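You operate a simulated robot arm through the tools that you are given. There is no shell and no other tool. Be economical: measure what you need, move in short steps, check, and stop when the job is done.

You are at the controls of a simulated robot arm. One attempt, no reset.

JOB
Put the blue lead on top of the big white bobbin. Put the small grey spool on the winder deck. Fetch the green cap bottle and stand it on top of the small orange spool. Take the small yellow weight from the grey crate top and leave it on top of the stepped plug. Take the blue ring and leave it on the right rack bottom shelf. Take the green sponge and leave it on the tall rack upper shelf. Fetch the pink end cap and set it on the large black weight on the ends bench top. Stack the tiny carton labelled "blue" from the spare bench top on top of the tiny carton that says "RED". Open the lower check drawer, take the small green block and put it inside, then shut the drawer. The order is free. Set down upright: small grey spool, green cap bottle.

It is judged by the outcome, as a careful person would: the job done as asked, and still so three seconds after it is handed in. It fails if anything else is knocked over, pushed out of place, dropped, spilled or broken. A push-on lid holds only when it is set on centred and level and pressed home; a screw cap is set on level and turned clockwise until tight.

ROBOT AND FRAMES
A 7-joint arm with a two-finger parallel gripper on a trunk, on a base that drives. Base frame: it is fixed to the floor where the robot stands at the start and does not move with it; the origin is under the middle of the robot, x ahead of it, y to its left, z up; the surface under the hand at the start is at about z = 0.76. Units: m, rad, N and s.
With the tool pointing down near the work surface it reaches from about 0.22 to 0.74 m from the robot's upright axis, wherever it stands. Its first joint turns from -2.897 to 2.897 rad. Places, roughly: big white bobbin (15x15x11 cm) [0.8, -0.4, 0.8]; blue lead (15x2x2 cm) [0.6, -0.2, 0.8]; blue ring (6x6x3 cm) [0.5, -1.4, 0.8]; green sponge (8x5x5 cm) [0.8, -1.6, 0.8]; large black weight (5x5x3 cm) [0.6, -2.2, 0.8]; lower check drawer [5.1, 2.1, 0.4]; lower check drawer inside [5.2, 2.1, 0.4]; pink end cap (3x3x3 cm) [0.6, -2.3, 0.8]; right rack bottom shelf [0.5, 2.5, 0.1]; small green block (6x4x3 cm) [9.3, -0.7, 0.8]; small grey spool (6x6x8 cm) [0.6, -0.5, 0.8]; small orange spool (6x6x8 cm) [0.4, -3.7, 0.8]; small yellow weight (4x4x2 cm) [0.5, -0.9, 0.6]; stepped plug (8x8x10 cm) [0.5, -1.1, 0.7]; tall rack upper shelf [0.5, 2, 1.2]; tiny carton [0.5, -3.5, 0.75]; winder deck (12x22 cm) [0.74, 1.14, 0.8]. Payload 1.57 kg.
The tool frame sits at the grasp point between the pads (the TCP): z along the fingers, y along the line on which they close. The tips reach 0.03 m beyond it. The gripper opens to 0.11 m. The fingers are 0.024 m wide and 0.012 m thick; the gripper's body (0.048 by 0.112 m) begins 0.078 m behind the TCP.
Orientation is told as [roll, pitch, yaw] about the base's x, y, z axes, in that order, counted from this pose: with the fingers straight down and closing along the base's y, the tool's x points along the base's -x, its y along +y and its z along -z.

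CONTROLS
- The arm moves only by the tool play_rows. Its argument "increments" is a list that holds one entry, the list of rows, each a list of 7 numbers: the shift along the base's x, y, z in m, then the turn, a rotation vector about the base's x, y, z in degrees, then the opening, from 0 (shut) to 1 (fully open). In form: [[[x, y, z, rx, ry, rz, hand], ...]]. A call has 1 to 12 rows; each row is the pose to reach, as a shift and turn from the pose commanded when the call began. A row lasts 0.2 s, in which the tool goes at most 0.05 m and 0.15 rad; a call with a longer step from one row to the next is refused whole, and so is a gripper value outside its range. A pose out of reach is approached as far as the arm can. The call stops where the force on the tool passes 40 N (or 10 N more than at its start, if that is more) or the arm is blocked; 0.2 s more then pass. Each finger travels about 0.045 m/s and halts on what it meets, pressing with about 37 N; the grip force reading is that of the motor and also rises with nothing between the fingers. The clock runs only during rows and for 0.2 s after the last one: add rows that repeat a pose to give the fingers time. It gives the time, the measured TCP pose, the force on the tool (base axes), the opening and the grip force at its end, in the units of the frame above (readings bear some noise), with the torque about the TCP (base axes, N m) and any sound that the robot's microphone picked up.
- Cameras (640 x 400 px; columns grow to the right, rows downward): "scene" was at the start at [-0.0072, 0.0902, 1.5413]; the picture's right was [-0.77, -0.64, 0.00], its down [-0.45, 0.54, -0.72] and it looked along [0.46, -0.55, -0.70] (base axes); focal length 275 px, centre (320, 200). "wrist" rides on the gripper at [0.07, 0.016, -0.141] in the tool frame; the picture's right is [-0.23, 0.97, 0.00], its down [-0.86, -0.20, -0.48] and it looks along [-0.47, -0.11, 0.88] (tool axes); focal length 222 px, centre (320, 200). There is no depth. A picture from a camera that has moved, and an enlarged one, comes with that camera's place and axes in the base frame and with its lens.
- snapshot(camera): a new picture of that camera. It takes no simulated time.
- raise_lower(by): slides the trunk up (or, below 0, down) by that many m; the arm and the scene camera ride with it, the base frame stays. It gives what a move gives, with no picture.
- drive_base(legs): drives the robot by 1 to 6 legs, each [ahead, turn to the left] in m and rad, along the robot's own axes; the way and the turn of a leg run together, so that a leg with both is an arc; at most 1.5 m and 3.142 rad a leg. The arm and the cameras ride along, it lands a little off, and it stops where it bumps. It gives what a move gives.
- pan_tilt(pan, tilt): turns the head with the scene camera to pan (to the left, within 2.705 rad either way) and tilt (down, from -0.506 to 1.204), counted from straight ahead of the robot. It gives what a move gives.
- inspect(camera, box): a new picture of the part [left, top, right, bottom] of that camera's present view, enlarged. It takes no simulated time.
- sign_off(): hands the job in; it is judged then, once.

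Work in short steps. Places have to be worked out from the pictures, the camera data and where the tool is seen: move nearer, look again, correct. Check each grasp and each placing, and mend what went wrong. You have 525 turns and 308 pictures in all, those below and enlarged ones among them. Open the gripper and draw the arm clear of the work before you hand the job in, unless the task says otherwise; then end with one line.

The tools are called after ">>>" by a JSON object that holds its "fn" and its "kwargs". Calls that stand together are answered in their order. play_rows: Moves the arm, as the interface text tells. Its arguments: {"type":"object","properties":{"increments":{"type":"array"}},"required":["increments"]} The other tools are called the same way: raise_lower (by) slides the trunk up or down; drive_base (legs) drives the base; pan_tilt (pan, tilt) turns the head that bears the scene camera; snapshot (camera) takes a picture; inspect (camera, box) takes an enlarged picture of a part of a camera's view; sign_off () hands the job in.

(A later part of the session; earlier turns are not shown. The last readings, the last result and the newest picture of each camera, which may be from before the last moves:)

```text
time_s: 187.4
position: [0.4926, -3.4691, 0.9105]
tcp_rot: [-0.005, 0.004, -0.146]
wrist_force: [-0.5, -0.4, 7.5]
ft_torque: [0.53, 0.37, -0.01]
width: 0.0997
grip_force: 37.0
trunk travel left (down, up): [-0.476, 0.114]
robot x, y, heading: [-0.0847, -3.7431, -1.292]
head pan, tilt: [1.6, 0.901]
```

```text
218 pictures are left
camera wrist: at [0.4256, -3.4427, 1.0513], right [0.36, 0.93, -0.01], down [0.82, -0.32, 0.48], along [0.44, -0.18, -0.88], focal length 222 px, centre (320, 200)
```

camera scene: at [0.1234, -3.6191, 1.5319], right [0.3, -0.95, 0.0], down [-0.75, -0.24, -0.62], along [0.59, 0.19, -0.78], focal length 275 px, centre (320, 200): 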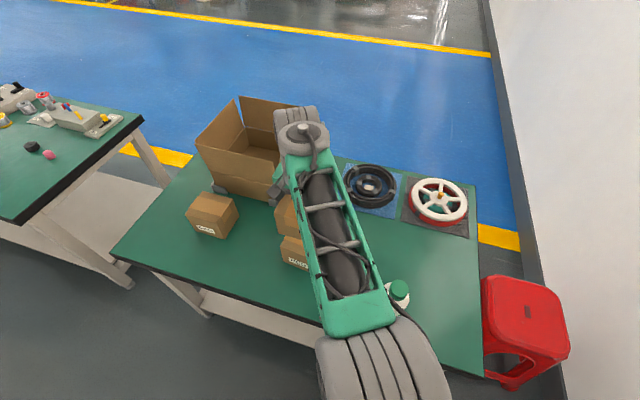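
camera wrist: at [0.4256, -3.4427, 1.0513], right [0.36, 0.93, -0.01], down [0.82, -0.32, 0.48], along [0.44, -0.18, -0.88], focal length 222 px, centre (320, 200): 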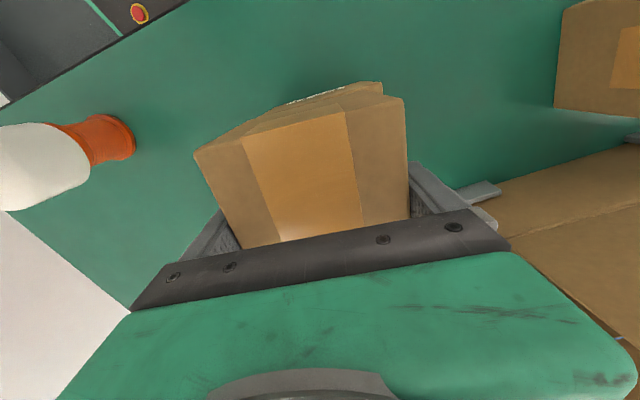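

Slightly off by 1 cm because the arm leans on the mast. I lift a bit, turn the base 0.016 rad left, which shifts it the right way, and set down again.

>>> {"fn": "play_rows", "kwargs": {"increments": [[[0, 0, 0.015, 0, 0, 0, 0.7], [0, 0, 0.015, 0, 0, 0, 0.7]]]}}

>>> {"fn": "drive_base", "kwargs": {"legs": [[0, 0.03]]}}

>>> {"fn": "snapshot", "kwargs": {"camera": "wrist"}}

```text
time_s: 188.0
position: [0.4893, -3.4704, 0.9149]
tcp_rot: [-0.015, 0.016, -0.145]
wrist_force: [0.7, -1.3, -2.4]
ft_torque: [0.02, -0.02, -0.02]
width: 0.0999
grip_force: 37.1
trunk travel left (down, up): [-0.476, 0.114]
robot x, y, heading: [-0.0803, -3.7413, -1.293]
head pan, tilt: [1.6, 0.901]
```

```text
time_s: 188.8
position: [0.4809, -3.4516, 0.9193]
tcp_rot: [-0.011, 0.011, -0.114]
wrist_force: [-0.7, -0.3, -3.6]
ft_torque: [0.03, 0.02, -0.04]
width: 0.0998
grip_force: 36.7
trunk travel left (down, up): [-0.476, 0.114]
robot x, y, heading: [-0.0816, -3.7395, -1.269]
head pan, tilt: [1.6, 0.901]
```

```text
217 pictures are left
camera wrist: at [0.4154, -3.4269, 1.0601], right [0.34, 0.94, -0.01], down [0.83, -0.29, 0.47], along [0.44, -0.17, -0.88], focal length 222 px, centre (320, 200)
```

wrist: 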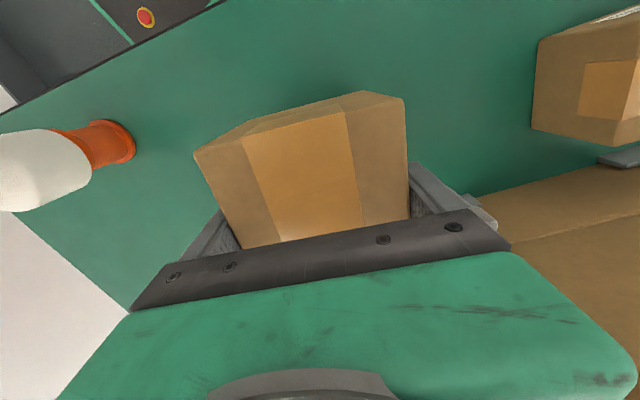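

Now shift (+6, -7) mm in the free direction and lower to contact.

>>> {"fn": "play_rows", "kwargs": {"increments": [[[0.005, -0.006, 0, 0.6, -0.6, -0.8, 0.7], [0.006, -0.008, -0.006, 0.6, -0.6, -0.8, 0.7], [0.006, -0.008, -0.009, 0.6, -0.6, -0.8, 0.7]]]}}

```text
time_s: 189.6
position: [0.4877, -3.4609, 0.909]
tcp_rot: [0.001, 0.0, -0.129]
wrist_force: [0.3, -0.3, -1.1]
ft_torque: [-0.12, 0.17, -0.03]
width: 0.0997
grip_force: 37.3
trunk travel left (down, up): [-0.476, 0.114]
robot x, y, heading: [-0.0838, -3.7397, -1.264]
head pan, tilt: [1.6, 0.901]
```

At contact, well placed. Release and lift straight up slowly.

>>> {"fn": "play_rows", "kwargs": {"increments": [[[0, 0, -0.001, 0, 0, 0, 0.95], [0, 0, -0.001, 0, 0, 0, 1], [0, 0, -0.001, 0, 0, 0, 1], [0, 0, 0.01, 0, 0, 0, 1], [0, 0, 0.03, 0, 0, 0, 1], [0, 0, 0.06, 0, 0, 0, 1], [0, 0, 0.09, 0, 0, 0, 1], [-0.02, -0.01, 0.12, 0, 0, 0, 1], [-0.05, -0.03, 0.15, 0, 0, 0, 1]]]}}

>>> {"fn": "snapshot", "kwargs": {"camera": "wrist"}}

>>> {"fn": "snapshot", "kwargs": {"camera": "scene"}}

```text
time_s: 191.6
position: [0.4366, -3.4911, 1.061]
tcp_rot: [0.0, 0.002, -0.126]
wrist_force: [-0.1, -0.5, -1.2]
ft_torque: [-0.01, -0.01, 0.02]
width: 0.1098
grip_force: 0.1
trunk travel left (down, up): [-0.476, 0.114]
robot x, y, heading: [-0.0792, -3.7383, -1.266]
head pan, tilt: [1.6, 0.901]
```

```text
216 pictures are left
camera wrist: at [0.3688, -3.4672, 1.2025], right [0.35, 0.94, 0.0], down [0.82, -0.31, 0.48], along [0.45, -0.17, -0.88], focal length 222 px, centre (320, 200)
```

wrist: 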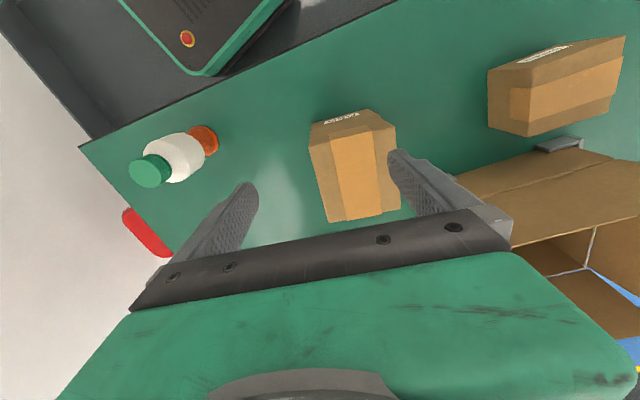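

```text
215 pictures are left
camera scene: at [0.1186, -3.6136, 1.532], right [0.33, -0.94, 0.0], down [-0.74, -0.26, -0.62], along [0.59, 0.21, -0.78], focal length 275 px, centre (320, 200)
```

scene: 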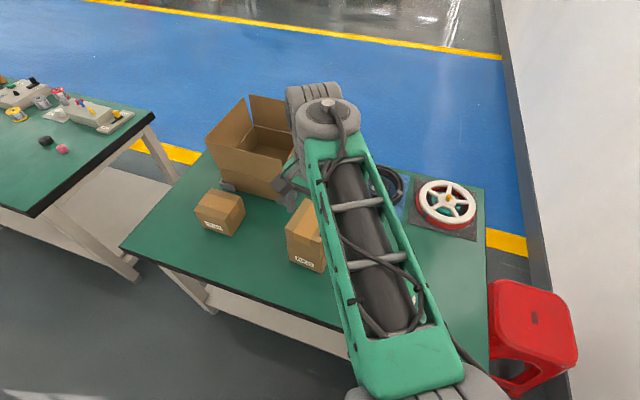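

Stack is good and the bottle stands. I swing the arm to the robot's front (tucked) before turning the base around to face +y, keeping benches on the arm's free right side.

>>> {"fn": "play_rows", "kwargs": {"increments": [[[-0.022, -0.043, 0, 0, 0, -6, 1], [-0.044, -0.086, 0, 0, 0, -12, 1], [-0.066, -0.13, 0, 0, 0, -18, 1], [-0.088, -0.174, 0, 0, 0, -24, 1], [-0.11, -0.217, 0, 0, 0, -30, 1], [-0.132, -0.261, 0, 0, 0, -36, 1], [-0.154, -0.305, 0, 0, 0, -42, 1], [-0.176, -0.348, 0, 0, 0, -48, 1], [-0.198, -0.392, 0, 0, 0, -54, 1], [-0.22, -0.435, 0, 0, 0, -60, 1], [-0.241, -0.48, 0, 0, 0, -66, 1], [-0.263, -0.523, 0, 0, 0, -72, 1]]]}}

>>> {"fn": "drive_base", "kwargs": {"legs": [[-0.35, 0], [0, 2.84]]}}

```text
time_s: 194.2
position: [0.1744, -4.016, 1.0599]
tcp_rot: [0.0, 0.002, -1.384]
wrist_force: [-0.9, 0.1, 0.2]
ft_torque: [-0.04, -0.04, 0.01]
width: 0.11
grip_force: 0.1
trunk travel left (down, up): [-0.476, 0.114]
robot x, y, heading: [-0.0797, -3.7388, -1.266]
head pan, tilt: [1.6, 0.901]
```

```text
time_s: 203.1
position: [-0.3482, -3.0641, 1.0592]
tcp_rot: [0.002, 0.003, 1.446]
wrist_force: [-0.2, -0.3, 0.0]
ft_torque: [0.02, -0.01, 0.01]
width: 0.1097
grip_force: 0.0
trunk travel left (down, up): [-0.476, 0.114]
robot x, y, heading: [-0.1909, -3.4041, 1.57]
head pan, tilt: [1.6, 0.901]
```

Facing +y. Drive to y ≈ -2.4 and look right at the ends bench.

>>> {"fn": "drive_base", "kwargs": {"legs": [[1.0, 0]]}}

>>> {"fn": "pan_tilt", "kwargs": {"pan": -1.4, "tilt": 0.85}}

>>> {"fn": "snapshot", "kwargs": {"camera": "scene"}}

```text
time_s: 208.4
position: [-0.3426, -2.0555, 1.0601]
tcp_rot: [0.001, 0.002, 1.443]
wrist_force: [0.2, -0.4, 0.0]
ft_torque: [-0.01, 0.01, 0.04]
width: 0.1101
grip_force: 0.0
trunk travel left (down, up): [-0.476, 0.114]
robot x, y, heading: [-0.1857, -2.3982, 1.561]
head pan, tilt: [1.6, 0.901]
```

```text
time_s: 211.0
position: [-0.3419, -2.0557, 1.0595]
tcp_rot: [0.001, 0.003, 1.444]
wrist_force: [-0.8, -0.6, 0.4]
ft_torque: [0.02, -0.02, 0.0]
width: 0.11
grip_force: 0.1
trunk travel left (down, up): [-0.476, 0.114]
robot x, y, heading: [-0.1853, -2.398, 1.568]
head pan, tilt: [-1.4, 0.85]
```

```text
214 pictures are left
camera scene: at [-0.2616, -2.4434, 1.5359], right [0.16, -0.99, 0.0], down [-0.74, -0.12, -0.66], along [0.65, 0.11, -0.75], focal length 275 px, centre (320, 200)
```

scene: 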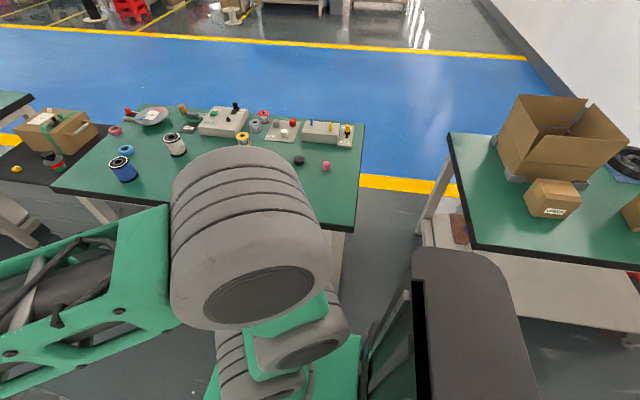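

Pink cap ≈ (0.586, -2.326), black weight ≈ (0.607, -2.208). I move the base closer: about (-0.05, -2.15).

>>> {"fn": "drive_base", "kwargs": {"legs": [[0, -0.5], [0.28, 0], [0, 0.5]]}}

>>> {"fn": "snapshot", "kwargs": {"camera": "scene"}}

```text
time_s: 215.7
position: [-0.2091, -1.8134, 1.0593]
tcp_rot: [-0.002, 0.003, 1.443]
wrist_force: [-1.5, 0.8, -1.4]
ft_torque: [-0.02, -0.02, -0.01]
width: 0.11
grip_force: 0.2
trunk travel left (down, up): [-0.476, 0.114]
robot x, y, heading: [-0.0495, -2.1517, 1.565]
head pan, tilt: [-1.4, 0.85]
```

```text
213 pictures are left
camera scene: at [-0.1279, -2.2004, 1.5359], right [0.16, -0.99, 0.0], down [-0.74, -0.12, -0.66], along [0.65, 0.11, -0.75], focal length 275 px, centre (320, 200)
```

scene: 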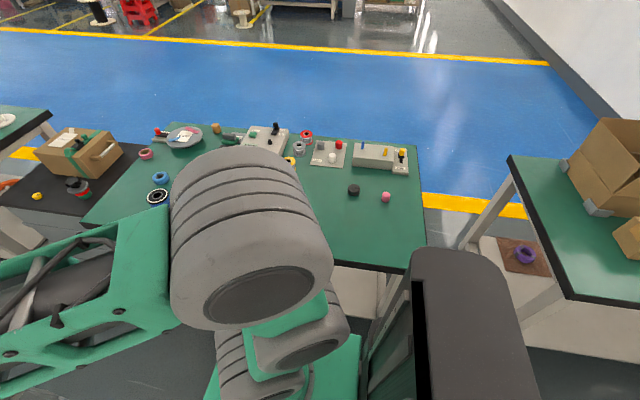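

Swing the arm around the front to the bench side (right).

>>> {"fn": "play_rows", "kwargs": {"increments": [[[0.043, 0.022, 0, 0, 0, -5.5, 1], [0.087, 0.034, 0, 0, 0, -11, 1], [0.133, 0.04, 0, 0, 0, -16.5, 1], [0.18, 0.04, 0, 0, 0, -22, 1], [0.226, 0.035, 0, 0, 0, -27.5, 1], [0.271, 0.024, 0, 0, 0, -33, 1], [0.315, 0.008, 0, 0, 0, -38.5, 1], [0.356, -0.013, 0, 0, 0, -44, 1], [0.394, -0.04, 0, 0, 0, -49.5, 1], [0.429, -0.07, 0, 0, 0, -55, 1], [0.459, -0.105, 0, 0, 0, -60.5, 1], [0.486, -0.143, 0, 0, 0, -66, 1]]]}}

>>> {"fn": "play_rows", "kwargs": {"increments": [[[0.03, -0.035, 0, 0, 0, -3, 1], [0.06, -0.07, 0, 0, 0, -6, 1], [0.09, -0.105, 0, 0, 0, -9, 1], [0.12, -0.14, 0, 0, 0, -12, 1], [0.15, -0.175, 0, 0, 0, -15, 1], [0.18, -0.21, -0.01, 0, 0, -17, 1], [0.21, -0.24, -0.02, 0, 0, -17, 1], [0.24, -0.27, -0.03, 0, 0, -17, 1], [0.27, -0.29, -0.05, 0, 0, -17, 1]]]}}

>>> {"fn": "snapshot", "kwargs": {"camera": "wrist"}}

```text
time_s: 218.3
position: [0.2791, -1.9559, 1.059]
tcp_rot: [0.003, 0.001, 0.287]
wrist_force: [0.1, -0.7, -0.3]
ft_torque: [-0.05, 0.0, 0.02]
width: 0.1101
grip_force: 0.0
trunk travel left (down, up): [-0.476, 0.114]
robot x, y, heading: [-0.0501, -2.1488, 1.562]
head pan, tilt: [-1.4, 0.85]
```

```text
time_s: 220.3
position: [0.5466, -2.2458, 1.0088]
tcp_rot: [0.001, 0.003, -0.004]
wrist_force: [-0.1, 0.0, 0.0]
ft_torque: [0.01, -0.01, -0.02]
width: 0.1097
grip_force: 0.1
trunk travel left (down, up): [-0.476, 0.114]
robot x, y, heading: [-0.0494, -2.1558, 1.572]
head pan, tilt: [-1.4, 0.85]
```

```text
212 pictures are left
camera wrist: at [0.4781, -2.2295, 1.1509], right [0.23, 0.97, 0.0], down [0.85, -0.2, 0.48], along [0.46, -0.11, -0.88], focal length 222 px, centre (320, 200)
```

wrist: 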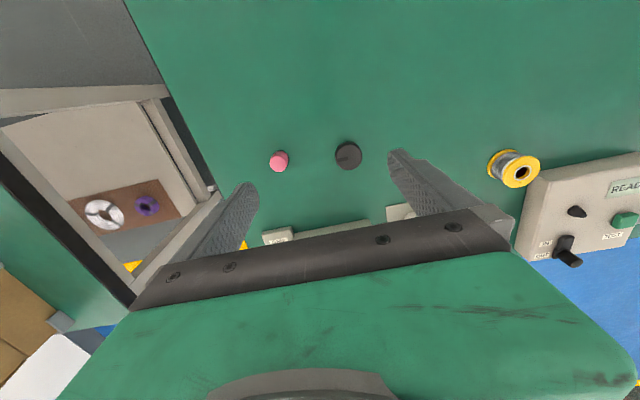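

Cap (0.583, -2.328), weight (0.598, -2.210). Descend over the cap.

>>> {"fn": "play_rows", "kwargs": {"increments": [[[0.018, -0.041, 0, 0, 0, 0, 0.7], [0.036, -0.082, -0.01, 0, 0, 0, 0.6], [0.036, -0.082, -0.055, 0, 0, 0, 0.6], [0.036, -0.082, -0.1, 0, 0, 0, 0.6], [0.036, -0.082, -0.14, 0, 0, 0, 0.6]]]}}

>>> {"fn": "snapshot", "kwargs": {"camera": "wrist"}}

```text
time_s: 221.5
position: [0.5856, -2.3284, 0.8734]
tcp_rot: [0.0, 0.001, -0.005]
wrist_force: [-0.2, -0.5, 0.9]
ft_torque: [0.01, -0.02, 0.02]
width: 0.066
grip_force: 0.0
out of reach, approached as far as the arm can: row 2
trunk travel left (down, up): [-0.476, 0.114]
robot x, y, heading: [-0.0494, -2.1537, 1.553]
head pan, tilt: [-1.4, 0.85]
```

```text
211 pictures are left
camera wrist: at [0.5155, -2.3116, 1.013], right [0.23, 0.97, 0.0], down [0.85, -0.2, 0.48], along [0.47, -0.11, -0.88], focal length 222 px, centre (320, 200)
```

wrist: 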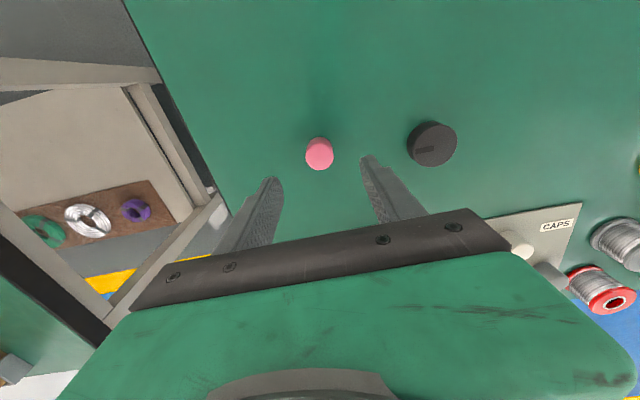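

Aligned; descend and grip the cap.

>>> {"fn": "play_rows", "kwargs": {"increments": [[[-0.004, 0, -0.04, 0, 0, 0, 0.6], [-0.004, 0, -0.076, 0, 0, 0, 0.6], [-0.004, 0, -0.076, 0, 0, 0, 0.3], [-0.004, 0, -0.076, 0, 0, 0, 0.1], [-0.004, 0, -0.076, 0, 0, 0, 0.1], [-0.004, 0, -0.076, 0, 0, 0, 0.1], [-0.004, 0, -0.076, 0, 0, 0, 0.1]]]}}

>>> {"fn": "snapshot", "kwargs": {"camera": "wrist"}}

```text
time_s: 223.1
position: [0.578, -2.3291, 0.7957]
tcp_rot: [0.002, 0.001, -0.005]
wrist_force: [-0.4, -0.5, -0.2]
ft_torque: [-0.02, 0.0, 0.0]
width: 0.0269
grip_force: 37.1
trunk travel left (down, up): [-0.476, 0.114]
robot x, y, heading: [-0.0482, -2.1532, 1.569]
head pan, tilt: [-1.4, 0.85]
```

```text
210 pictures are left
camera wrist: at [0.5098, -2.312, 0.9366], right [0.23, 0.97, 0.0], down [0.85, -0.2, 0.48], along [0.46, -0.11, -0.88], focal length 222 px, centre (320, 200)
```

wrist: 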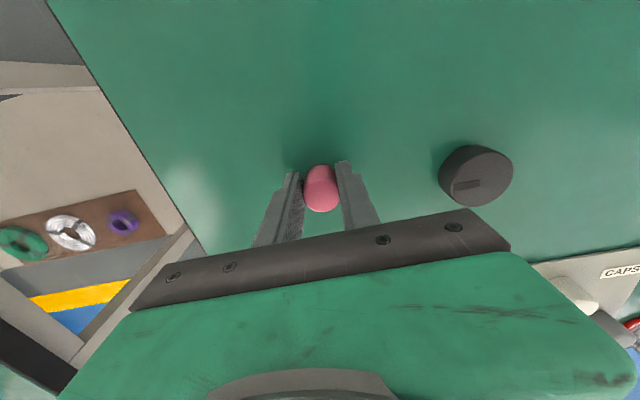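

Cap held. Lift and move above the black weight.

>>> {"fn": "play_rows", "kwargs": {"increments": [[[0, 0, 0.04, 0, 0, 0, 0.1], [0, 0, 0.075, 0, 0, 0, 0.1], [0.005, 0.04, 0.075, 0, 0, 0, 0.1], [0.01, 0.08, 0.075, 0, 0, 0, 0.1], [0.016, 0.116, 0.075, 0, 0, 0, 0.1], [0.016, 0.116, 0.075, 0, 0, 0, 0.1]]]}}

>>> {"fn": "snapshot", "kwargs": {"camera": "wrist"}}

```text
time_s: 224.5
position: [0.5967, -2.2114, 0.8683]
tcp_rot: [-0.001, 0.003, -0.005]
wrist_force: [-0.1, -0.3, 0.6]
ft_torque: [0.02, 0.02, -0.02]
width: 0.0271
grip_force: 36.5
trunk travel left (down, up): [-0.476, 0.114]
robot x, y, heading: [-0.0537, -2.1533, 1.562]
head pan, tilt: [-1.4, 0.85]
```

```text
209 pictures are left
camera wrist: at [0.527, -2.1951, 1.0106], right [0.23, 0.97, 0.0], down [0.85, -0.2, 0.48], along [0.46, -0.11, -0.88], focal length 222 px, centre (320, 200)
```

wrist: 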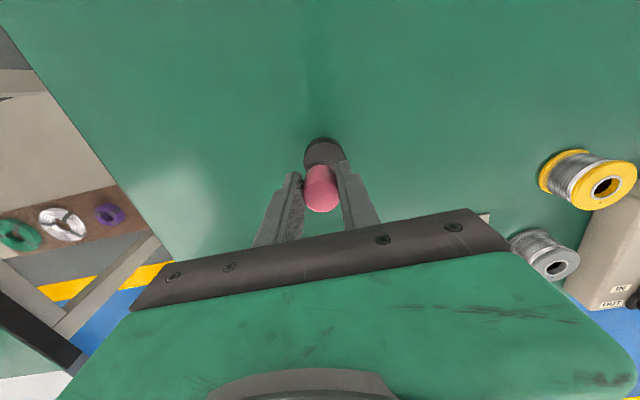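

Centred (within 3 mm). Lower toward the weight's top.

>>> {"fn": "play_rows", "kwargs": {"increments": [[[-0.001, 0.002, -0.025, 0, 0, 0, 0.1], [-0.001, 0.002, -0.037, 0, 0, 0, 0.1]]]}}

>>> {"fn": "play_rows", "kwargs": {"increments": [[[0, 0, -0.004, 0, 0, 0, 0.1]]]}}

>>> {"fn": "snapshot", "kwargs": {"camera": "wrist"}}

```text
time_s: 225.1
position: [0.5955, -2.2089, 0.8305]
tcp_rot: [0.002, 0.002, -0.006]
wrist_force: [-0.1, 0.0, -0.2]
ft_torque: [0.0, 0.0, -0.02]
width: 0.0267
grip_force: 37.0
trunk travel left (down, up): [-0.476, 0.114]
robot x, y, heading: [-0.0484, -2.1522, 1.564]
head pan, tilt: [-1.4, 0.85]
```

```text
time_s: 225.5
position: [0.5953, -2.2082, 0.8276]
tcp_rot: [0.001, 0.003, -0.005]
wrist_force: [-0.4, -0.2, 0.5]
ft_torque: [-0.05, -0.02, -0.03]
width: 0.0272
grip_force: 37.2
trunk travel left (down, up): [-0.476, 0.114]
robot x, y, heading: [-0.0478, -2.1516, 1.566]
head pan, tilt: [-1.4, 0.85]
```

```text
208 pictures are left
camera wrist: at [0.526, -2.1926, 0.9691], right [0.23, 0.97, 0.0], down [0.85, -0.2, 0.48], along [0.46, -0.11, -0.88], focal length 222 px, centre (320, 200)
```

wrist: 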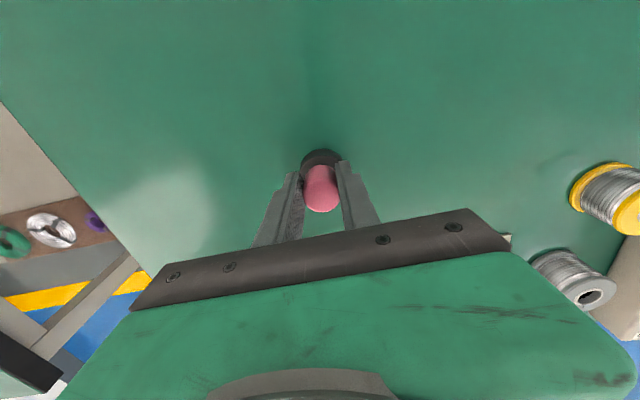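

Lower in small steps until contact.

>>> {"fn": "play_rows", "kwargs": {"increments": [[[0, 0, -0.003, 0, 0, 0, 0.1]]]}}

>>> {"fn": "play_rows", "kwargs": {"increments": [[[0, 0, -0.003, 0, 0, 0, 0.1]]]}}

```text
time_s: 225.9
position: [0.5959, -2.2101, 0.8242]
tcp_rot: [0.003, 0.0, -0.005]
wrist_force: [-0.4, 0.4, -0.7]
ft_torque: [0.0, 0.03, -0.02]
width: 0.0269
grip_force: 36.7
trunk travel left (down, up): [-0.476, 0.114]
robot x, y, heading: [-0.0496, -2.1508, 1.563]
head pan, tilt: [-1.4, 0.85]
```

```text
time_s: 226.3
position: [0.5952, -2.2091, 0.821]
tcp_rot: [0.002, 0.0, -0.005]
wrist_force: [-0.7, -0.5, -0.6]
ft_torque: [0.01, -0.04, 0.01]
width: 0.0271
grip_force: 37.5
trunk travel left (down, up): [-0.476, 0.114]
robot x, y, heading: [-0.0512, -2.1541, 1.565]
head pan, tilt: [-1.4, 0.85]
```

>>> {"fn": "play_rows", "kwargs": {"increments": [[[0, 0, -0.002, 0, 0, 0, 0.1]]]}}

>>> {"fn": "play_rows", "kwargs": {"increments": [[[0, 0, -0.002, 0, 0, 0, 0.1]]]}}

>>> {"fn": "play_rows", "kwargs": {"increments": [[[0, 0, -0.002, 0, 0, 0, 0.1]]]}}

```text
time_s: 226.7
position: [0.5952, -2.2091, 0.8199]
tcp_rot: [0.002, 0.002, -0.005]
wrist_force: [0.2, 0.1, -1.0]
ft_torque: [0.0, 0.05, 0.05]
width: 0.0269
grip_force: 37.3
trunk travel left (down, up): [-0.476, 0.114]
robot x, y, heading: [-0.0486, -2.1525, 1.564]
head pan, tilt: [-1.4, 0.85]
```

```text
time_s: 227.1
position: [0.5946, -2.2099, 0.8185]
tcp_rot: [0.001, 0.002, -0.003]
wrist_force: [-0.4, 0.2, 1.3]
ft_torque: [0.02, -0.01, -0.03]
width: 0.027
grip_force: 37.0
trunk travel left (down, up): [-0.476, 0.114]
robot x, y, heading: [-0.0495, -2.1548, 1.565]
head pan, tilt: [-1.4, 0.85]
```

```text
time_s: 227.5
position: [0.5957, -2.2091, 0.8176]
tcp_rot: [0.0, -0.003, -0.006]
wrist_force: [-0.5, -0.1, 9.3]
ft_torque: [-0.06, -0.04, 0.01]
width: 0.0273
grip_force: 36.7
trunk travel left (down, up): [-0.476, 0.114]
robot x, y, heading: [-0.0497, -2.155, 1.561]
head pan, tilt: [-1.4, 0.85]
```

Contact (9 N). Release and lift.

>>> {"fn": "play_rows", "kwargs": {"increments": [[[0, 0, 0.001, 0, 0, 0, 0.3], [0, 0, 0.001, 0, 0, 0, 0.45], [0, 0, 0.001, 0, 0, 0, 0.6], [0, 0, 0.001, 0, 0, 0, 0.6], [0, 0, 0.03, 0, 0, 0, 0.6], [0, 0, 0.07, 0, 0, 0, 0.6], [0, 0, 0.11, 0, 0, 0, 0.6]]]}}

>>> {"fn": "snapshot", "kwargs": {"camera": "wrist"}}

```text
time_s: 229.1
position: [0.5947, -2.2095, 0.9256]
tcp_rot: [0.002, 0.005, -0.005]
wrist_force: [0.9, -0.1, -0.7]
ft_torque: [-0.01, -0.02, -0.05]
width: 0.0659
grip_force: 0.1
trunk travel left (down, up): [-0.476, 0.114]
robot x, y, heading: [-0.055, -2.1504, 1.561]
head pan, tilt: [-1.4, 0.85]
```

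```text
207 pictures are left
camera wrist: at [0.5252, -2.1927, 1.0666], right [0.23, 0.97, 0.0], down [0.86, -0.2, 0.48], along [0.46, -0.11, -0.88], focal length 222 px, centre (320, 200)
```

wrist: 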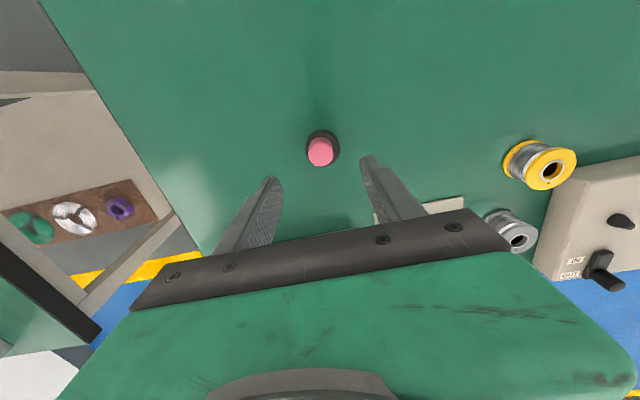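

Cap sits on the weight. Now retract the arm and drive to the crate (y ≈ -1.0) for the yellow weight.

>>> {"fn": "play_rows", "kwargs": {"increments": [[[-0.02, 0, 0.04, 0, 0, 0, 1], [-0.05, 0, 0.075, 0, 0, 0, 1], [-0.09, 0.01, 0.1, 0, 0, 0, 1], [-0.135, 0.02, 0.11, 0, 0, 0, 1], [-0.18, 0.02, 0.12, 0, 0, 0, 1], [-0.225, 0.03, 0.125, 0, 0, 0, 1], [-0.26, 0.04, 0.125, 0, 0, 0, 1]]]}}

>>> {"fn": "drive_base", "kwargs": {"legs": [[1.1, 0]]}}

>>> {"fn": "pan_tilt", "kwargs": {"pan": -1.2, "tilt": 0.95}}

>>> {"fn": "snapshot", "kwargs": {"camera": "scene"}}

>>> {"fn": "snapshot", "kwargs": {"camera": "wrist"}}

```text
time_s: 230.7
position: [0.3328, -2.1676, 1.0513]
tcp_rot: [0.002, 0.002, -0.006]
wrist_force: [0.0, 0.2, 0.5]
ft_torque: [0.03, 0.04, 0.02]
width: 0.1099
grip_force: 0.1
trunk travel left (down, up): [-0.476, 0.114]
robot x, y, heading: [-0.0537, -2.1529, 1.563]
head pan, tilt: [-1.4, 0.85]
```

```text
time_s: 236.5
position: [0.3437, -1.0415, 1.052]
tcp_rot: [0.002, -0.001, -0.011]
wrist_force: [0.4, -0.3, -1.3]
ft_torque: [0.01, 0.01, 0.02]
width: 0.11
grip_force: 0.2
trunk travel left (down, up): [-0.476, 0.114]
robot x, y, heading: [-0.039, -1.0247, 1.557]
head pan, tilt: [-1.4, 0.85]
```

```text
time_s: 237.2
position: [0.3428, -1.042, 1.052]
tcp_rot: [0.001, 0.001, -0.01]
wrist_force: [-0.8, -0.4, 0.0]
ft_torque: [-0.02, 0.02, 0.03]
width: 0.11
grip_force: 0.1
trunk travel left (down, up): [-0.476, 0.114]
robot x, y, heading: [-0.0385, -1.0236, 1.56]
head pan, tilt: [-1.201, 0.949]
```

```text
206 pictures are left
camera scene: at [-0.1266, -1.0592, 1.5284], right [0.35, -0.94, 0.0], down [-0.76, -0.28, -0.58], along [0.55, 0.2, -0.81], focal length 275 px, centre (320, 200)
```

scene: 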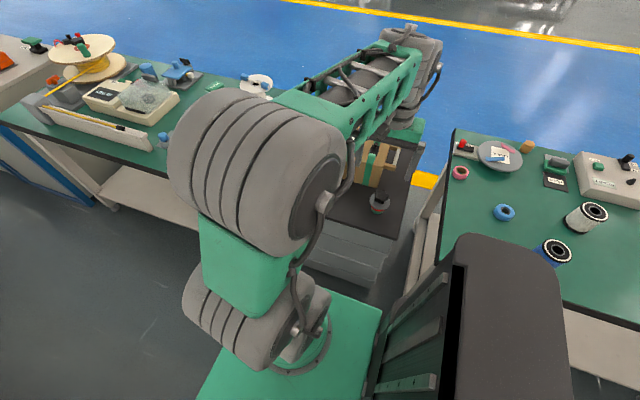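

```text
205 pictures are left
camera wrist: at [0.2746, -1.0258, 1.1931], right [0.24, 0.97, 0.0], down [0.85, -0.21, 0.48], along [0.46, -0.11, -0.88], focal length 222 px, centre (320, 200)
```

wrist: 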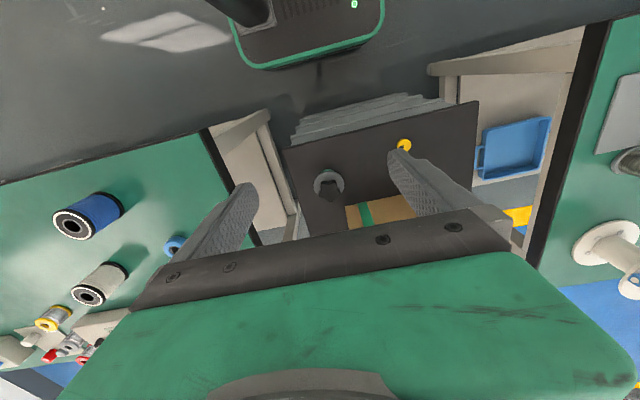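

Triangulating puts the yellow weight near (0.456, -0.861, 0.66) and the plug near (0.47, -1.055). I move above them for a closer look.

>>> {"fn": "play_rows", "kwargs": {"increments": [[[0.03, 0.03, -0.02, 0, 0, 0, 1], [0.06, 0.06, -0.04, 0, 0, 0, 1], [0.09, 0.09, -0.06, 0, 0, 0, 1], [0.11, 0.11, -0.1, 0, 0, 0, 1], [0.11, 0.13, -0.14, 0, 0, 0, 1]]]}}

>>> {"fn": "snapshot", "kwargs": {"camera": "wrist"}}

```text
time_s: 238.4
position: [0.4564, -0.9126, 0.9114]
tcp_rot: [0.002, 0.002, -0.011]
wrist_force: [-0.8, -0.3, 0.5]
ft_torque: [-0.01, 0.0, -0.05]
width: 0.1101
grip_force: 0.1
trunk travel left (down, up): [-0.476, 0.114]
robot x, y, heading: [-0.04, -1.0256, 1.557]
head pan, tilt: [-1.201, 0.949]
```

```text
204 pictures are left
camera wrist: at [0.3873, -0.8949, 1.0534], right [0.24, 0.97, 0.0], down [0.85, -0.21, 0.48], along [0.46, -0.11, -0.88], focal length 222 px, centre (320, 200)
```

wrist: 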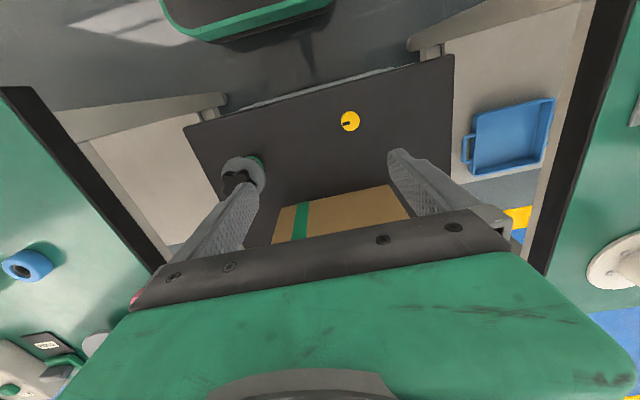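

Yellow weight at (0.457, -0.860). Descend toward it and recheck.

>>> {"fn": "play_rows", "kwargs": {"increments": [[[0, 0.025, -0.035, 0, 0, 0, 0.8], [0.0, 0.052, -0.07, 0, 0, 0, 0.7], [0, 0.052, -0.115, 0, 0, 0, 0.7], [0, 0.052, -0.15, 0, 0, 0, 0.7]]]}}

>>> {"fn": "snapshot", "kwargs": {"camera": "wrist"}}

```text
time_s: 239.4
position: [0.4553, -0.8599, 0.7616]
tcp_rot: [0.001, 0.0, -0.011]
wrist_force: [-0.1, -0.6, -0.1]
ft_torque: [-0.02, -0.04, 0.0]
width: 0.0767
grip_force: 0.0
trunk travel left (down, up): [-0.476, 0.114]
robot x, y, heading: [-0.0405, -1.0244, 1.559]
head pan, tilt: [-1.201, 0.949]
```

```text
203 pictures are left
camera wrist: at [0.3863, -0.8435, 0.9025], right [0.24, 0.97, 0.0], down [0.85, -0.21, 0.48], along [0.46, -0.11, -0.88], focal length 222 px, centre (320, 200)
```

wrist: 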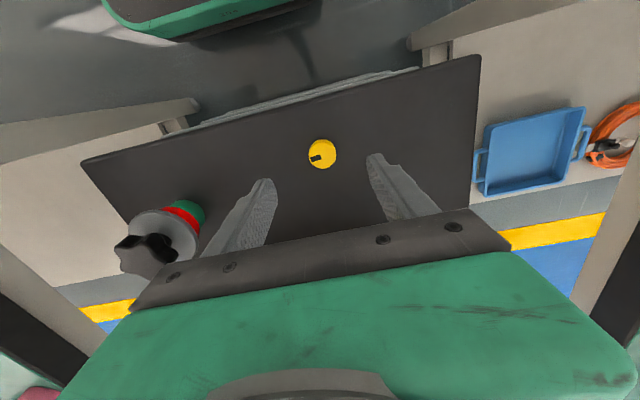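

Consistent with the weight's top near z 0.655–0.665. Descend carefully and close.

>>> {"fn": "play_rows", "kwargs": {"increments": [[[0.001, 0.002, -0.04, 0, 0, 0, 0.6], [0.001, 0.002, -0.065, 0, 0, 0, 0.6], [0.001, 0.002, -0.074, 0, 0, 0, 0.6], [0.001, 0.002, -0.074, 0, 0, 0, 0.3], [0.001, 0.002, -0.074, 0, 0, 0, 0.1], [0.001, 0.002, -0.074, 0, 0, 0, 0.1], [0.001, 0.002, -0.074, 0, 0, 0, 0.1], [0.001, 0.002, -0.074, 0, 0, 0, 0.1]]]}}

>>> {"fn": "snapshot", "kwargs": {"camera": "wrist"}}

```text
time_s: 241.2
position: [0.455, -0.8587, 0.6902]
tcp_rot: [0.002, 0.001, -0.011]
wrist_force: [0.1, 0.6, 0.2]
ft_torque: [0.0, -0.01, -0.02]
width: 0.0109
grip_force: 0.0
trunk travel left (down, up): [-0.476, 0.114]
robot x, y, heading: [-0.0402, -1.0257, 1.559]
head pan, tilt: [-1.201, 0.949]
```

```text
202 pictures are left
camera wrist: at [0.386, -0.8423, 0.83], right [0.24, 0.97, 0.0], down [0.85, -0.21, 0.48], along [0.46, -0.11, -0.88], focal length 222 px, centre (320, 200)
```

wrist: 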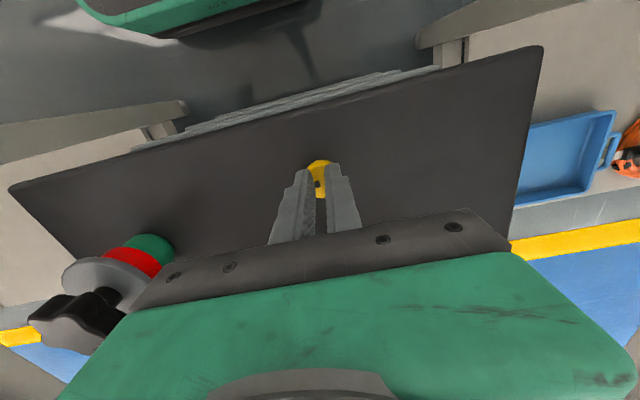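

The fingers closed above it, so it lies lower (z ≈ 0.63). Raise, reopen, shift forward a bit and look again.

>>> {"fn": "play_rows", "kwargs": {"increments": [[[0, 0, 0.03, 0, 0, 0, 0.2], [0.004, -0.001, 0.04, 0, 0, 0, 0.4], [0.008, -0.002, 0.04, 0, 0, 0, 0.6], [0.008, -0.002, 0.02, 0, 0, 0, 0.6]]]}}

>>> {"fn": "inspect", "kwargs": {"camera": "wrist", "box": [240, 120, 400, 220]}}

```text
time_s: 242.2
position: [0.4624, -0.8597, 0.7102]
tcp_rot: [0.002, 0.002, -0.01]
wrist_force: [-0.2, -0.2, -0.2]
ft_torque: [-0.01, -0.01, -0.03]
width: 0.066
grip_force: 0.1
trunk travel left (down, up): [-0.476, 0.114]
robot x, y, heading: [-0.043, -1.0255, 1.561]
head pan, tilt: [-1.201, 0.949]
```

```text
4.00 times, centred on (320, 170) of wrist
camera zoom: at [0.3939, -0.8431, 0.8506], right [0.24, 0.97, 0.0], down [0.85, -0.21, 0.48], along [0.46, -0.11, -0.88], focal length 888 px, centre (320, 320)
```

zoom: 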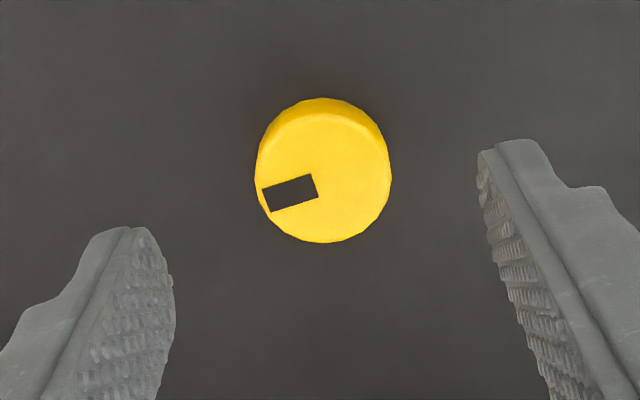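

I lower open fingers step by step to feel the crate top.

>>> {"fn": "play_rows", "kwargs": {"increments": [[[0.003, 0, -0.03, 0, 0, 0, 0.6], [0.004, 0, -0.04, 0, 0, 0, 0.6], [0.004, 0, -0.05, 0, 0, 0, 0.6], [0.004, 0, -0.055, 0, 0, 0, 0.6]]]}}

>>> {"fn": "snapshot", "kwargs": {"camera": "wrist"}}

```text
time_s: 243.0
position: [0.4668, -0.8586, 0.6704]
tcp_rot: [0.0, 0.0, -0.01]
wrist_force: [-13.3, -2.1, 25.9]
ft_torque: [-0.96, 0.62, -0.52]
width: 0.0668
grip_force: 0.8
trunk travel left (down, up): [-0.476, 0.114]
robot x, y, heading: [-0.0384, -1.022, 1.56]
head pan, tilt: [-1.201, 0.949]
stopped in row 3: the force on the tool passed its limit at 52 N (the readings are from after the stop); the commanded pose is now the measured one
```

```text
200 pictures are left
camera wrist: at [0.3977, -0.8423, 0.8112], right [0.24, 0.97, 0.0], down [0.85, -0.21, 0.48], along [0.46, -0.11, -0.88], focal length 222 px, centre (320, 200)
```

wrist: 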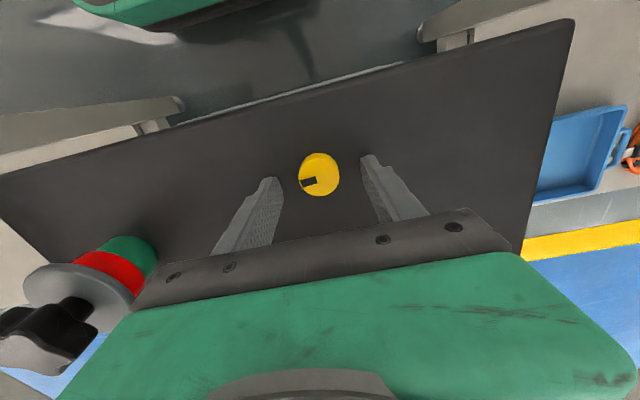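

Crate top is at z 0.640. Raise 3 mm, shift 6 mm back over the weight and close.

>>> {"fn": "play_rows", "kwargs": {"increments": [[[-0.003, 0.0005, 0.004, 0, 0, 0, 0.6], [-0.007, 0.001, 0.004, 0, 0, 0, 0.6], [-0.007, 0.001, 0.004, 0, 0, 0, 0.4], [-0.007, 0.001, 0.004, 0, 0, 0, 0.2], [-0.007, 0.001, 0.004, 0, 0, 0, 0.1], [-0.007, 0.001, 0.004, 0, 0, 0, 0.1], [-0.007, 0.001, 0.004, 0, 0, 0, 0.1]]]}}

```text
time_s: 244.6
position: [0.4608, -0.8576, 0.6719]
tcp_rot: [0.0, 0.001, -0.01]
wrist_force: [0.5, 0.2, -0.5]
ft_torque: [-0.02, -0.02, -0.04]
width: 0.0305
grip_force: 37.0
trunk travel left (down, up): [-0.476, 0.114]
robot x, y, heading: [-0.038, -1.0229, 1.562]
head pan, tilt: [-1.201, 0.949]
```

Weight gripped (3.05 cm). Lift and move above the plug for a good look at its top.

>>> {"fn": "play_rows", "kwargs": {"increments": [[[0, 0, 0.045, 0, 0, 0, 0.1], [0, 0, 0.09, 0, 0, 0, 0.1], [0, 0, 0.135, 0, 0, 0, 0.1], [0, 0, 0.18, 0, 0, 0, 0.1], [0, -0.04, 0.2, 0, 0, 0, 0.1], [0, -0.085, 0.21, 0, 0, 0, 0.1], [0, -0.13, 0.21, 0, 0, 0, 0.1], [0, -0.16, 0.21, 0, 0, 0, 0.1]]]}}

>>> {"fn": "snapshot", "kwargs": {"camera": "wrist"}}

>>> {"fn": "inspect", "kwargs": {"camera": "scene", "box": [320, 120, 440, 240]}}

```text
time_s: 246.4
position: [0.4607, -1.019, 0.8831]
tcp_rot: [0.002, 0.0, -0.01]
wrist_force: [0.1, 0.0, 0.7]
ft_torque: [-0.02, -0.02, 0.0]
width: 0.0304
grip_force: 37.1
trunk travel left (down, up): [-0.476, 0.114]
robot x, y, heading: [-0.039, -1.0259, 1.565]
head pan, tilt: [-1.201, 0.949]
```

```text
199 pictures are left
camera wrist: at [0.3921, -1.0025, 1.0235], right [0.24, 0.97, 0.0], down [0.85, -0.21, 0.48], along [0.46, -0.11, -0.88], focal length 222 px, centre (320, 200)
```

wrist: 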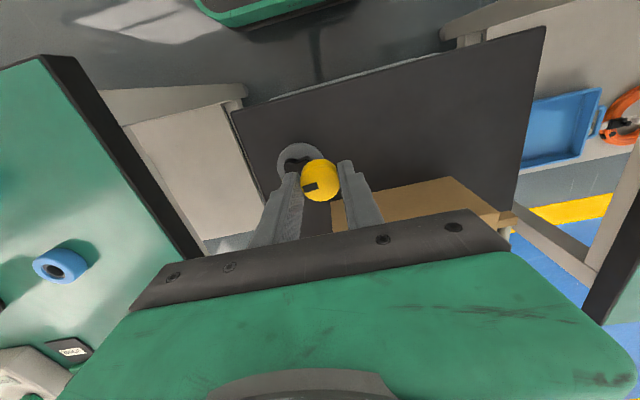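

```text
3.33 times, centred on (380, 180) of scene
camera zoom: at [-0.1265, -1.0594, 1.5284], right [0.35, -0.94, 0.0], down [-0.76, -0.29, -0.58], along [0.54, 0.2, -0.81], focal length 917 px, centre (120, 267)
```

zoom: 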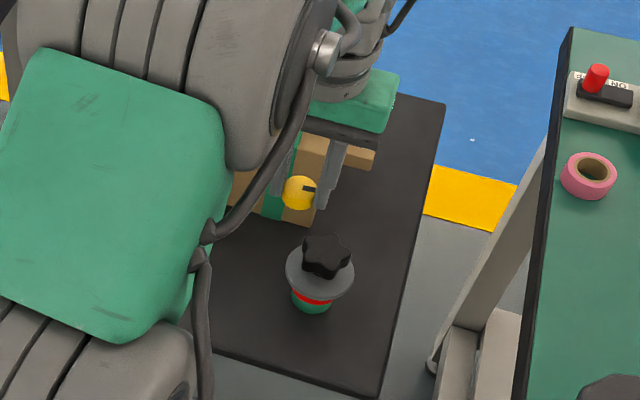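

The plug's top is a black star knob near (0.497, -1.063), z ≈ 0.72. I get a clearer wrist view from the side.

>>> {"fn": "play_rows", "kwargs": {"increments": [[[0.02, 0.035, -0.02, 0, 0, 0, 0.1], [0.03, 0.06, -0.05, 0, 0, 0, 0.1]]]}}

>>> {"fn": "snapshot", "kwargs": {"camera": "wrist"}}

```text
time_s: 247.0
position: [0.4937, -0.9578, 0.8317]
tcp_rot: [-0.002, 0.001, -0.011]
wrist_force: [0.5, -0.1, -1.0]
ft_torque: [0.01, 0.01, 0.0]
width: 0.0302
grip_force: 37.0
trunk travel left (down, up): [-0.476, 0.114]
robot x, y, heading: [-0.0403, -1.0221, 1.563]
head pan, tilt: [-1.201, 0.949]
```

```text
197 pictures are left
camera wrist: at [0.4245, -0.9409, 0.9735], right [0.24, 0.97, 0.0], down [0.85, -0.21, 0.48], along [0.47, -0.11, -0.88], focal length 222 px, centre (320, 200)
```

wrist: 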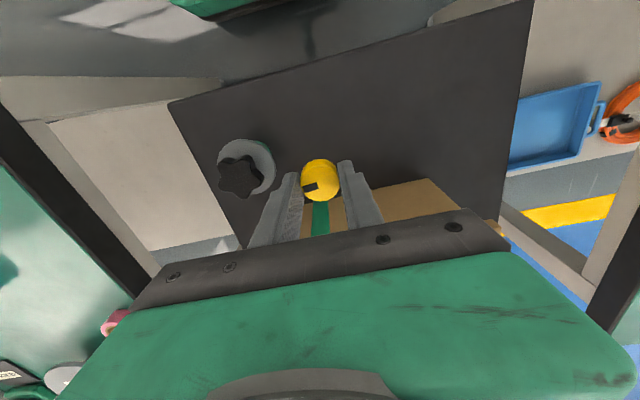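

Best fit for the knob top: (0.507, -1.063, 0.72). Move over it at low height and compare.

>>> {"fn": "play_rows", "kwargs": {"increments": [[[0.004, -0.04, 0, 0, 0, 0, 0.1], [0.008, -0.08, 0, 0, 0, 0, 0.1], [0.012, -0.105, -0.02, 0, 0, 0, 0.1], [0.012, -0.105, -0.03, 0, 0, 0, 0.1]]]}}

>>> {"fn": "inspect", "kwargs": {"camera": "wrist", "box": [240, 120, 400, 220]}}

>>> {"fn": "inspect", "kwargs": {"camera": "scene", "box": [330, 130, 430, 230]}}

```text
time_s: 248.0
position: [0.503, -1.0636, 0.8006]
tcp_rot: [0.002, -0.001, -0.01]
wrist_force: [0.2, 0.3, -0.5]
ft_torque: [0.01, -0.04, 0.01]
width: 0.0304
grip_force: 37.0
trunk travel left (down, up): [-0.476, 0.114]
robot x, y, heading: [-0.039, -1.0242, 1.566]
head pan, tilt: [-1.201, 0.949]
```

```text
4.00 times, centred on (320, 170) of wrist
camera zoom: at [0.434, -1.0468, 0.9431], right [0.24, 0.97, 0.0], down [0.85, -0.21, 0.48], along [0.46, -0.11, -0.88], focal length 888 px, centre (320, 320)
```

zoom: 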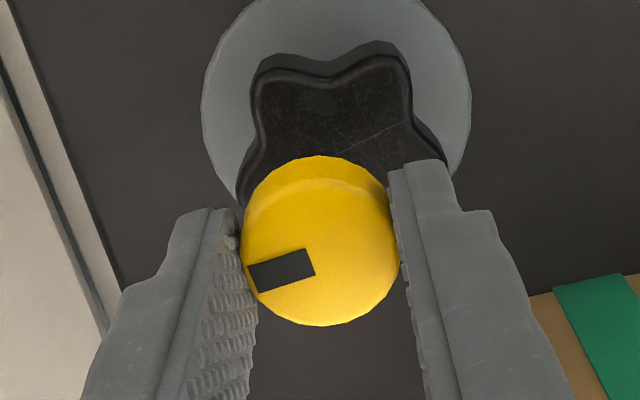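

```text
4.00 times, centred on (380, 180) of scene
camera zoom: at [-0.1263, -1.0593, 1.5284], right [0.35, -0.94, 0.0], down [-0.76, -0.29, -0.58], along [0.54, 0.2, -0.81], focal length 1101 px, centre (80, 280)
```

zoom: 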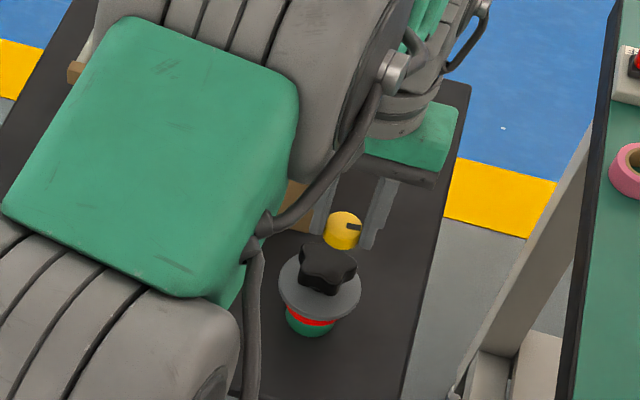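

The weight is at (0.4995, -1.0625), over the knob centre (0.499, -1.0615). Lower straight down in steps.

>>> {"fn": "play_rows", "kwargs": {"increments": [[[0, 0.001, -0.02, 0, 0, 0, 0.1], [0, 0.001, -0.03, 0, 0, 0, 0.1]]]}}

>>> {"fn": "inspect", "kwargs": {"camera": "wrist", "box": [240, 120, 400, 220]}}

>>> {"fn": "inspect", "kwargs": {"camera": "scene", "box": [350, 150, 410, 210]}}

```text
time_s: 248.6
position: [0.5038, -1.0615, 0.7712]
tcp_rot: [-0.001, 0.0, -0.013]
wrist_force: [-0.7, -0.4, -2.3]
ft_torque: [0.02, 0.02, 0.04]
width: 0.0303
grip_force: 37.1
trunk travel left (down, up): [-0.476, 0.114]
robot x, y, heading: [-0.0352, -1.0229, 1.556]
head pan, tilt: [-1.201, 0.949]
```

```text
4.00 times, centred on (320, 170) of wrist
camera zoom: at [0.4342, -1.0454, 0.9123], right [0.24, 0.97, 0.0], down [0.85, -0.21, 0.48], along [0.46, -0.11, -0.88], focal length 888 px, centre (320, 320)
```

zoom: 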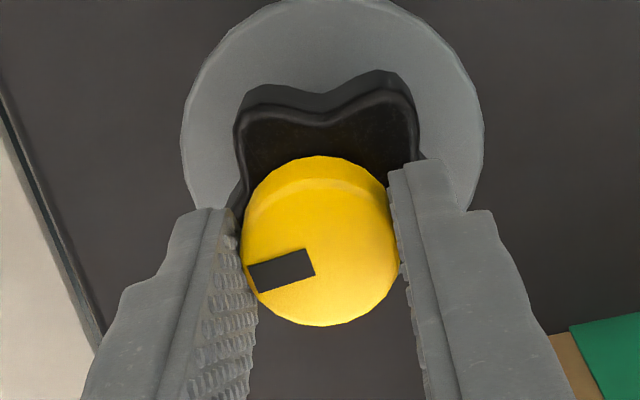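

```text
6.67 times, centred on (380, 180) of scene
camera zoom: at [-0.1263, -1.0592, 1.5284], right [0.35, -0.94, 0.0], down [-0.76, -0.29, -0.58], along [0.54, 0.2, -0.81], focal length 1834 px, centre (-80, 333)
```

zoom: 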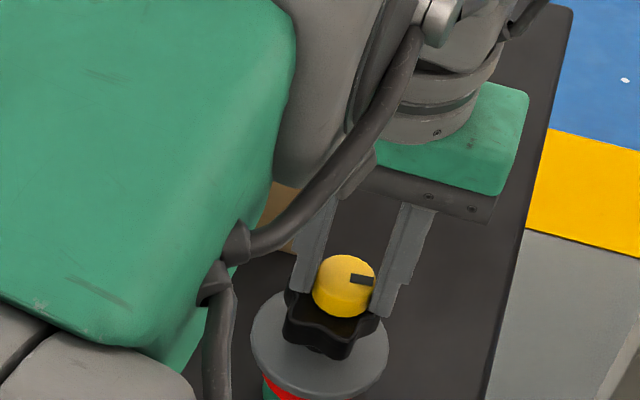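

Alignment still good. Continue down in small steps.

>>> {"fn": "play_rows", "kwargs": {"increments": [[[0, 0.001, -0.006, 0, 0, 0, 0.1]]]}}

>>> {"fn": "play_rows", "kwargs": {"increments": [[[0, 0, -0.004, 0, 0, 0, 0.1]]]}}

>>> {"fn": "play_rows", "kwargs": {"increments": [[[0, 0, -0.003, 0, 0, 0, 0.1]]]}}

```text
time_s: 249.0
position: [0.5047, -1.0617, 0.768]
tcp_rot: [-0.001, -0.005, -0.012]
wrist_force: [-2.0, -1.2, 12.1]
ft_torque: [0.04, 0.13, -0.03]
width: 0.0307
grip_force: 37.1
trunk travel left (down, up): [-0.476, 0.114]
robot x, y, heading: [-0.0392, -1.0262, 1.557]
head pan, tilt: [-1.201, 0.949]
```

```text
time_s: 249.4
position: [0.5042, -1.0613, 0.7654]
tcp_rot: [0.0, -0.007, -0.012]
wrist_force: [-2.4, 1.6, 34.5]
ft_torque: [0.04, 0.46, 0.02]
width: 0.0303
grip_force: 37.0
trunk travel left (down, up): [-0.476, 0.114]
robot x, y, heading: [-0.0415, -1.0249, 1.559]
head pan, tilt: [-1.201, 0.949]
```

```text
time_s: 249.7
position: [0.5076, -1.0618, 0.7659]
tcp_rot: [-0.001, -0.012, -0.01]
wrist_force: [-7.3, 1.3, 19.0]
ft_torque: [0.21, 0.43, 0.02]
width: 0.0306
grip_force: 37.3
trunk travel left (down, up): [-0.476, 0.114]
robot x, y, heading: [-0.0383, -1.0271, 1.562]
head pan, tilt: [-1.201, 0.949]
stopped in row 1: the force on the tool passed its limit at 48 N (the readings are from after the stop); the commanded pose is now the measured one
```

Contact happened at 0.768 (I pushed slightly too far). Ease up 2 mm and check before releasing.

>>> {"fn": "play_rows", "kwargs": {"increments": [[[-0.002, 0, 0.002, 0, 0.6, 0, 0.1], [-0.002, 0, 0.002, 0, 0.6, 0, 0.1]]]}}

>>> {"fn": "inspect", "kwargs": {"camera": "wrist", "box": [240, 120, 400, 220]}}

>>> {"fn": "inspect", "kwargs": {"camera": "scene", "box": [350, 150, 410, 210]}}

```text
time_s: 250.3
position: [0.505, -1.0605, 0.7654]
tcp_rot: [-0.001, -0.001, -0.009]
wrist_force: [3.1, 0.8, 7.8]
ft_torque: [0.06, -0.19, 0.01]
width: 0.0304
grip_force: 37.3
trunk travel left (down, up): [-0.476, 0.114]
robot x, y, heading: [-0.0399, -1.0246, 1.561]
head pan, tilt: [-1.201, 0.949]
```

```text
4.00 times, centred on (320, 170) of wrist
camera zoom: at [0.4357, -1.0448, 0.9073], right [0.24, 0.97, 0.0], down [0.85, -0.21, 0.48], along [0.46, -0.11, -0.88], focal length 888 px, centre (320, 320)
```

zoom: 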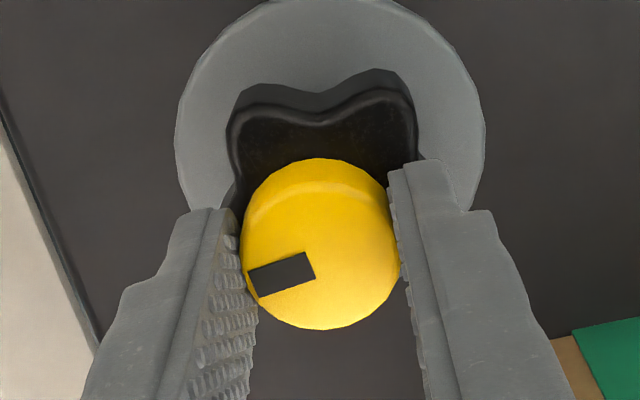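

```text
6.67 times, centred on (380, 180) of scene
camera zoom: at [-0.1269, -1.0591, 1.5282], right [0.35, -0.94, 0.0], down [-0.76, -0.29, -0.58], along [0.55, 0.2, -0.81], focal length 1834 px, centre (-80, 333)
```

zoom: 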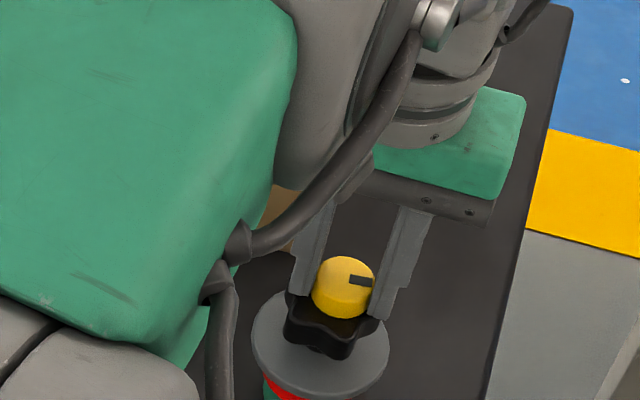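

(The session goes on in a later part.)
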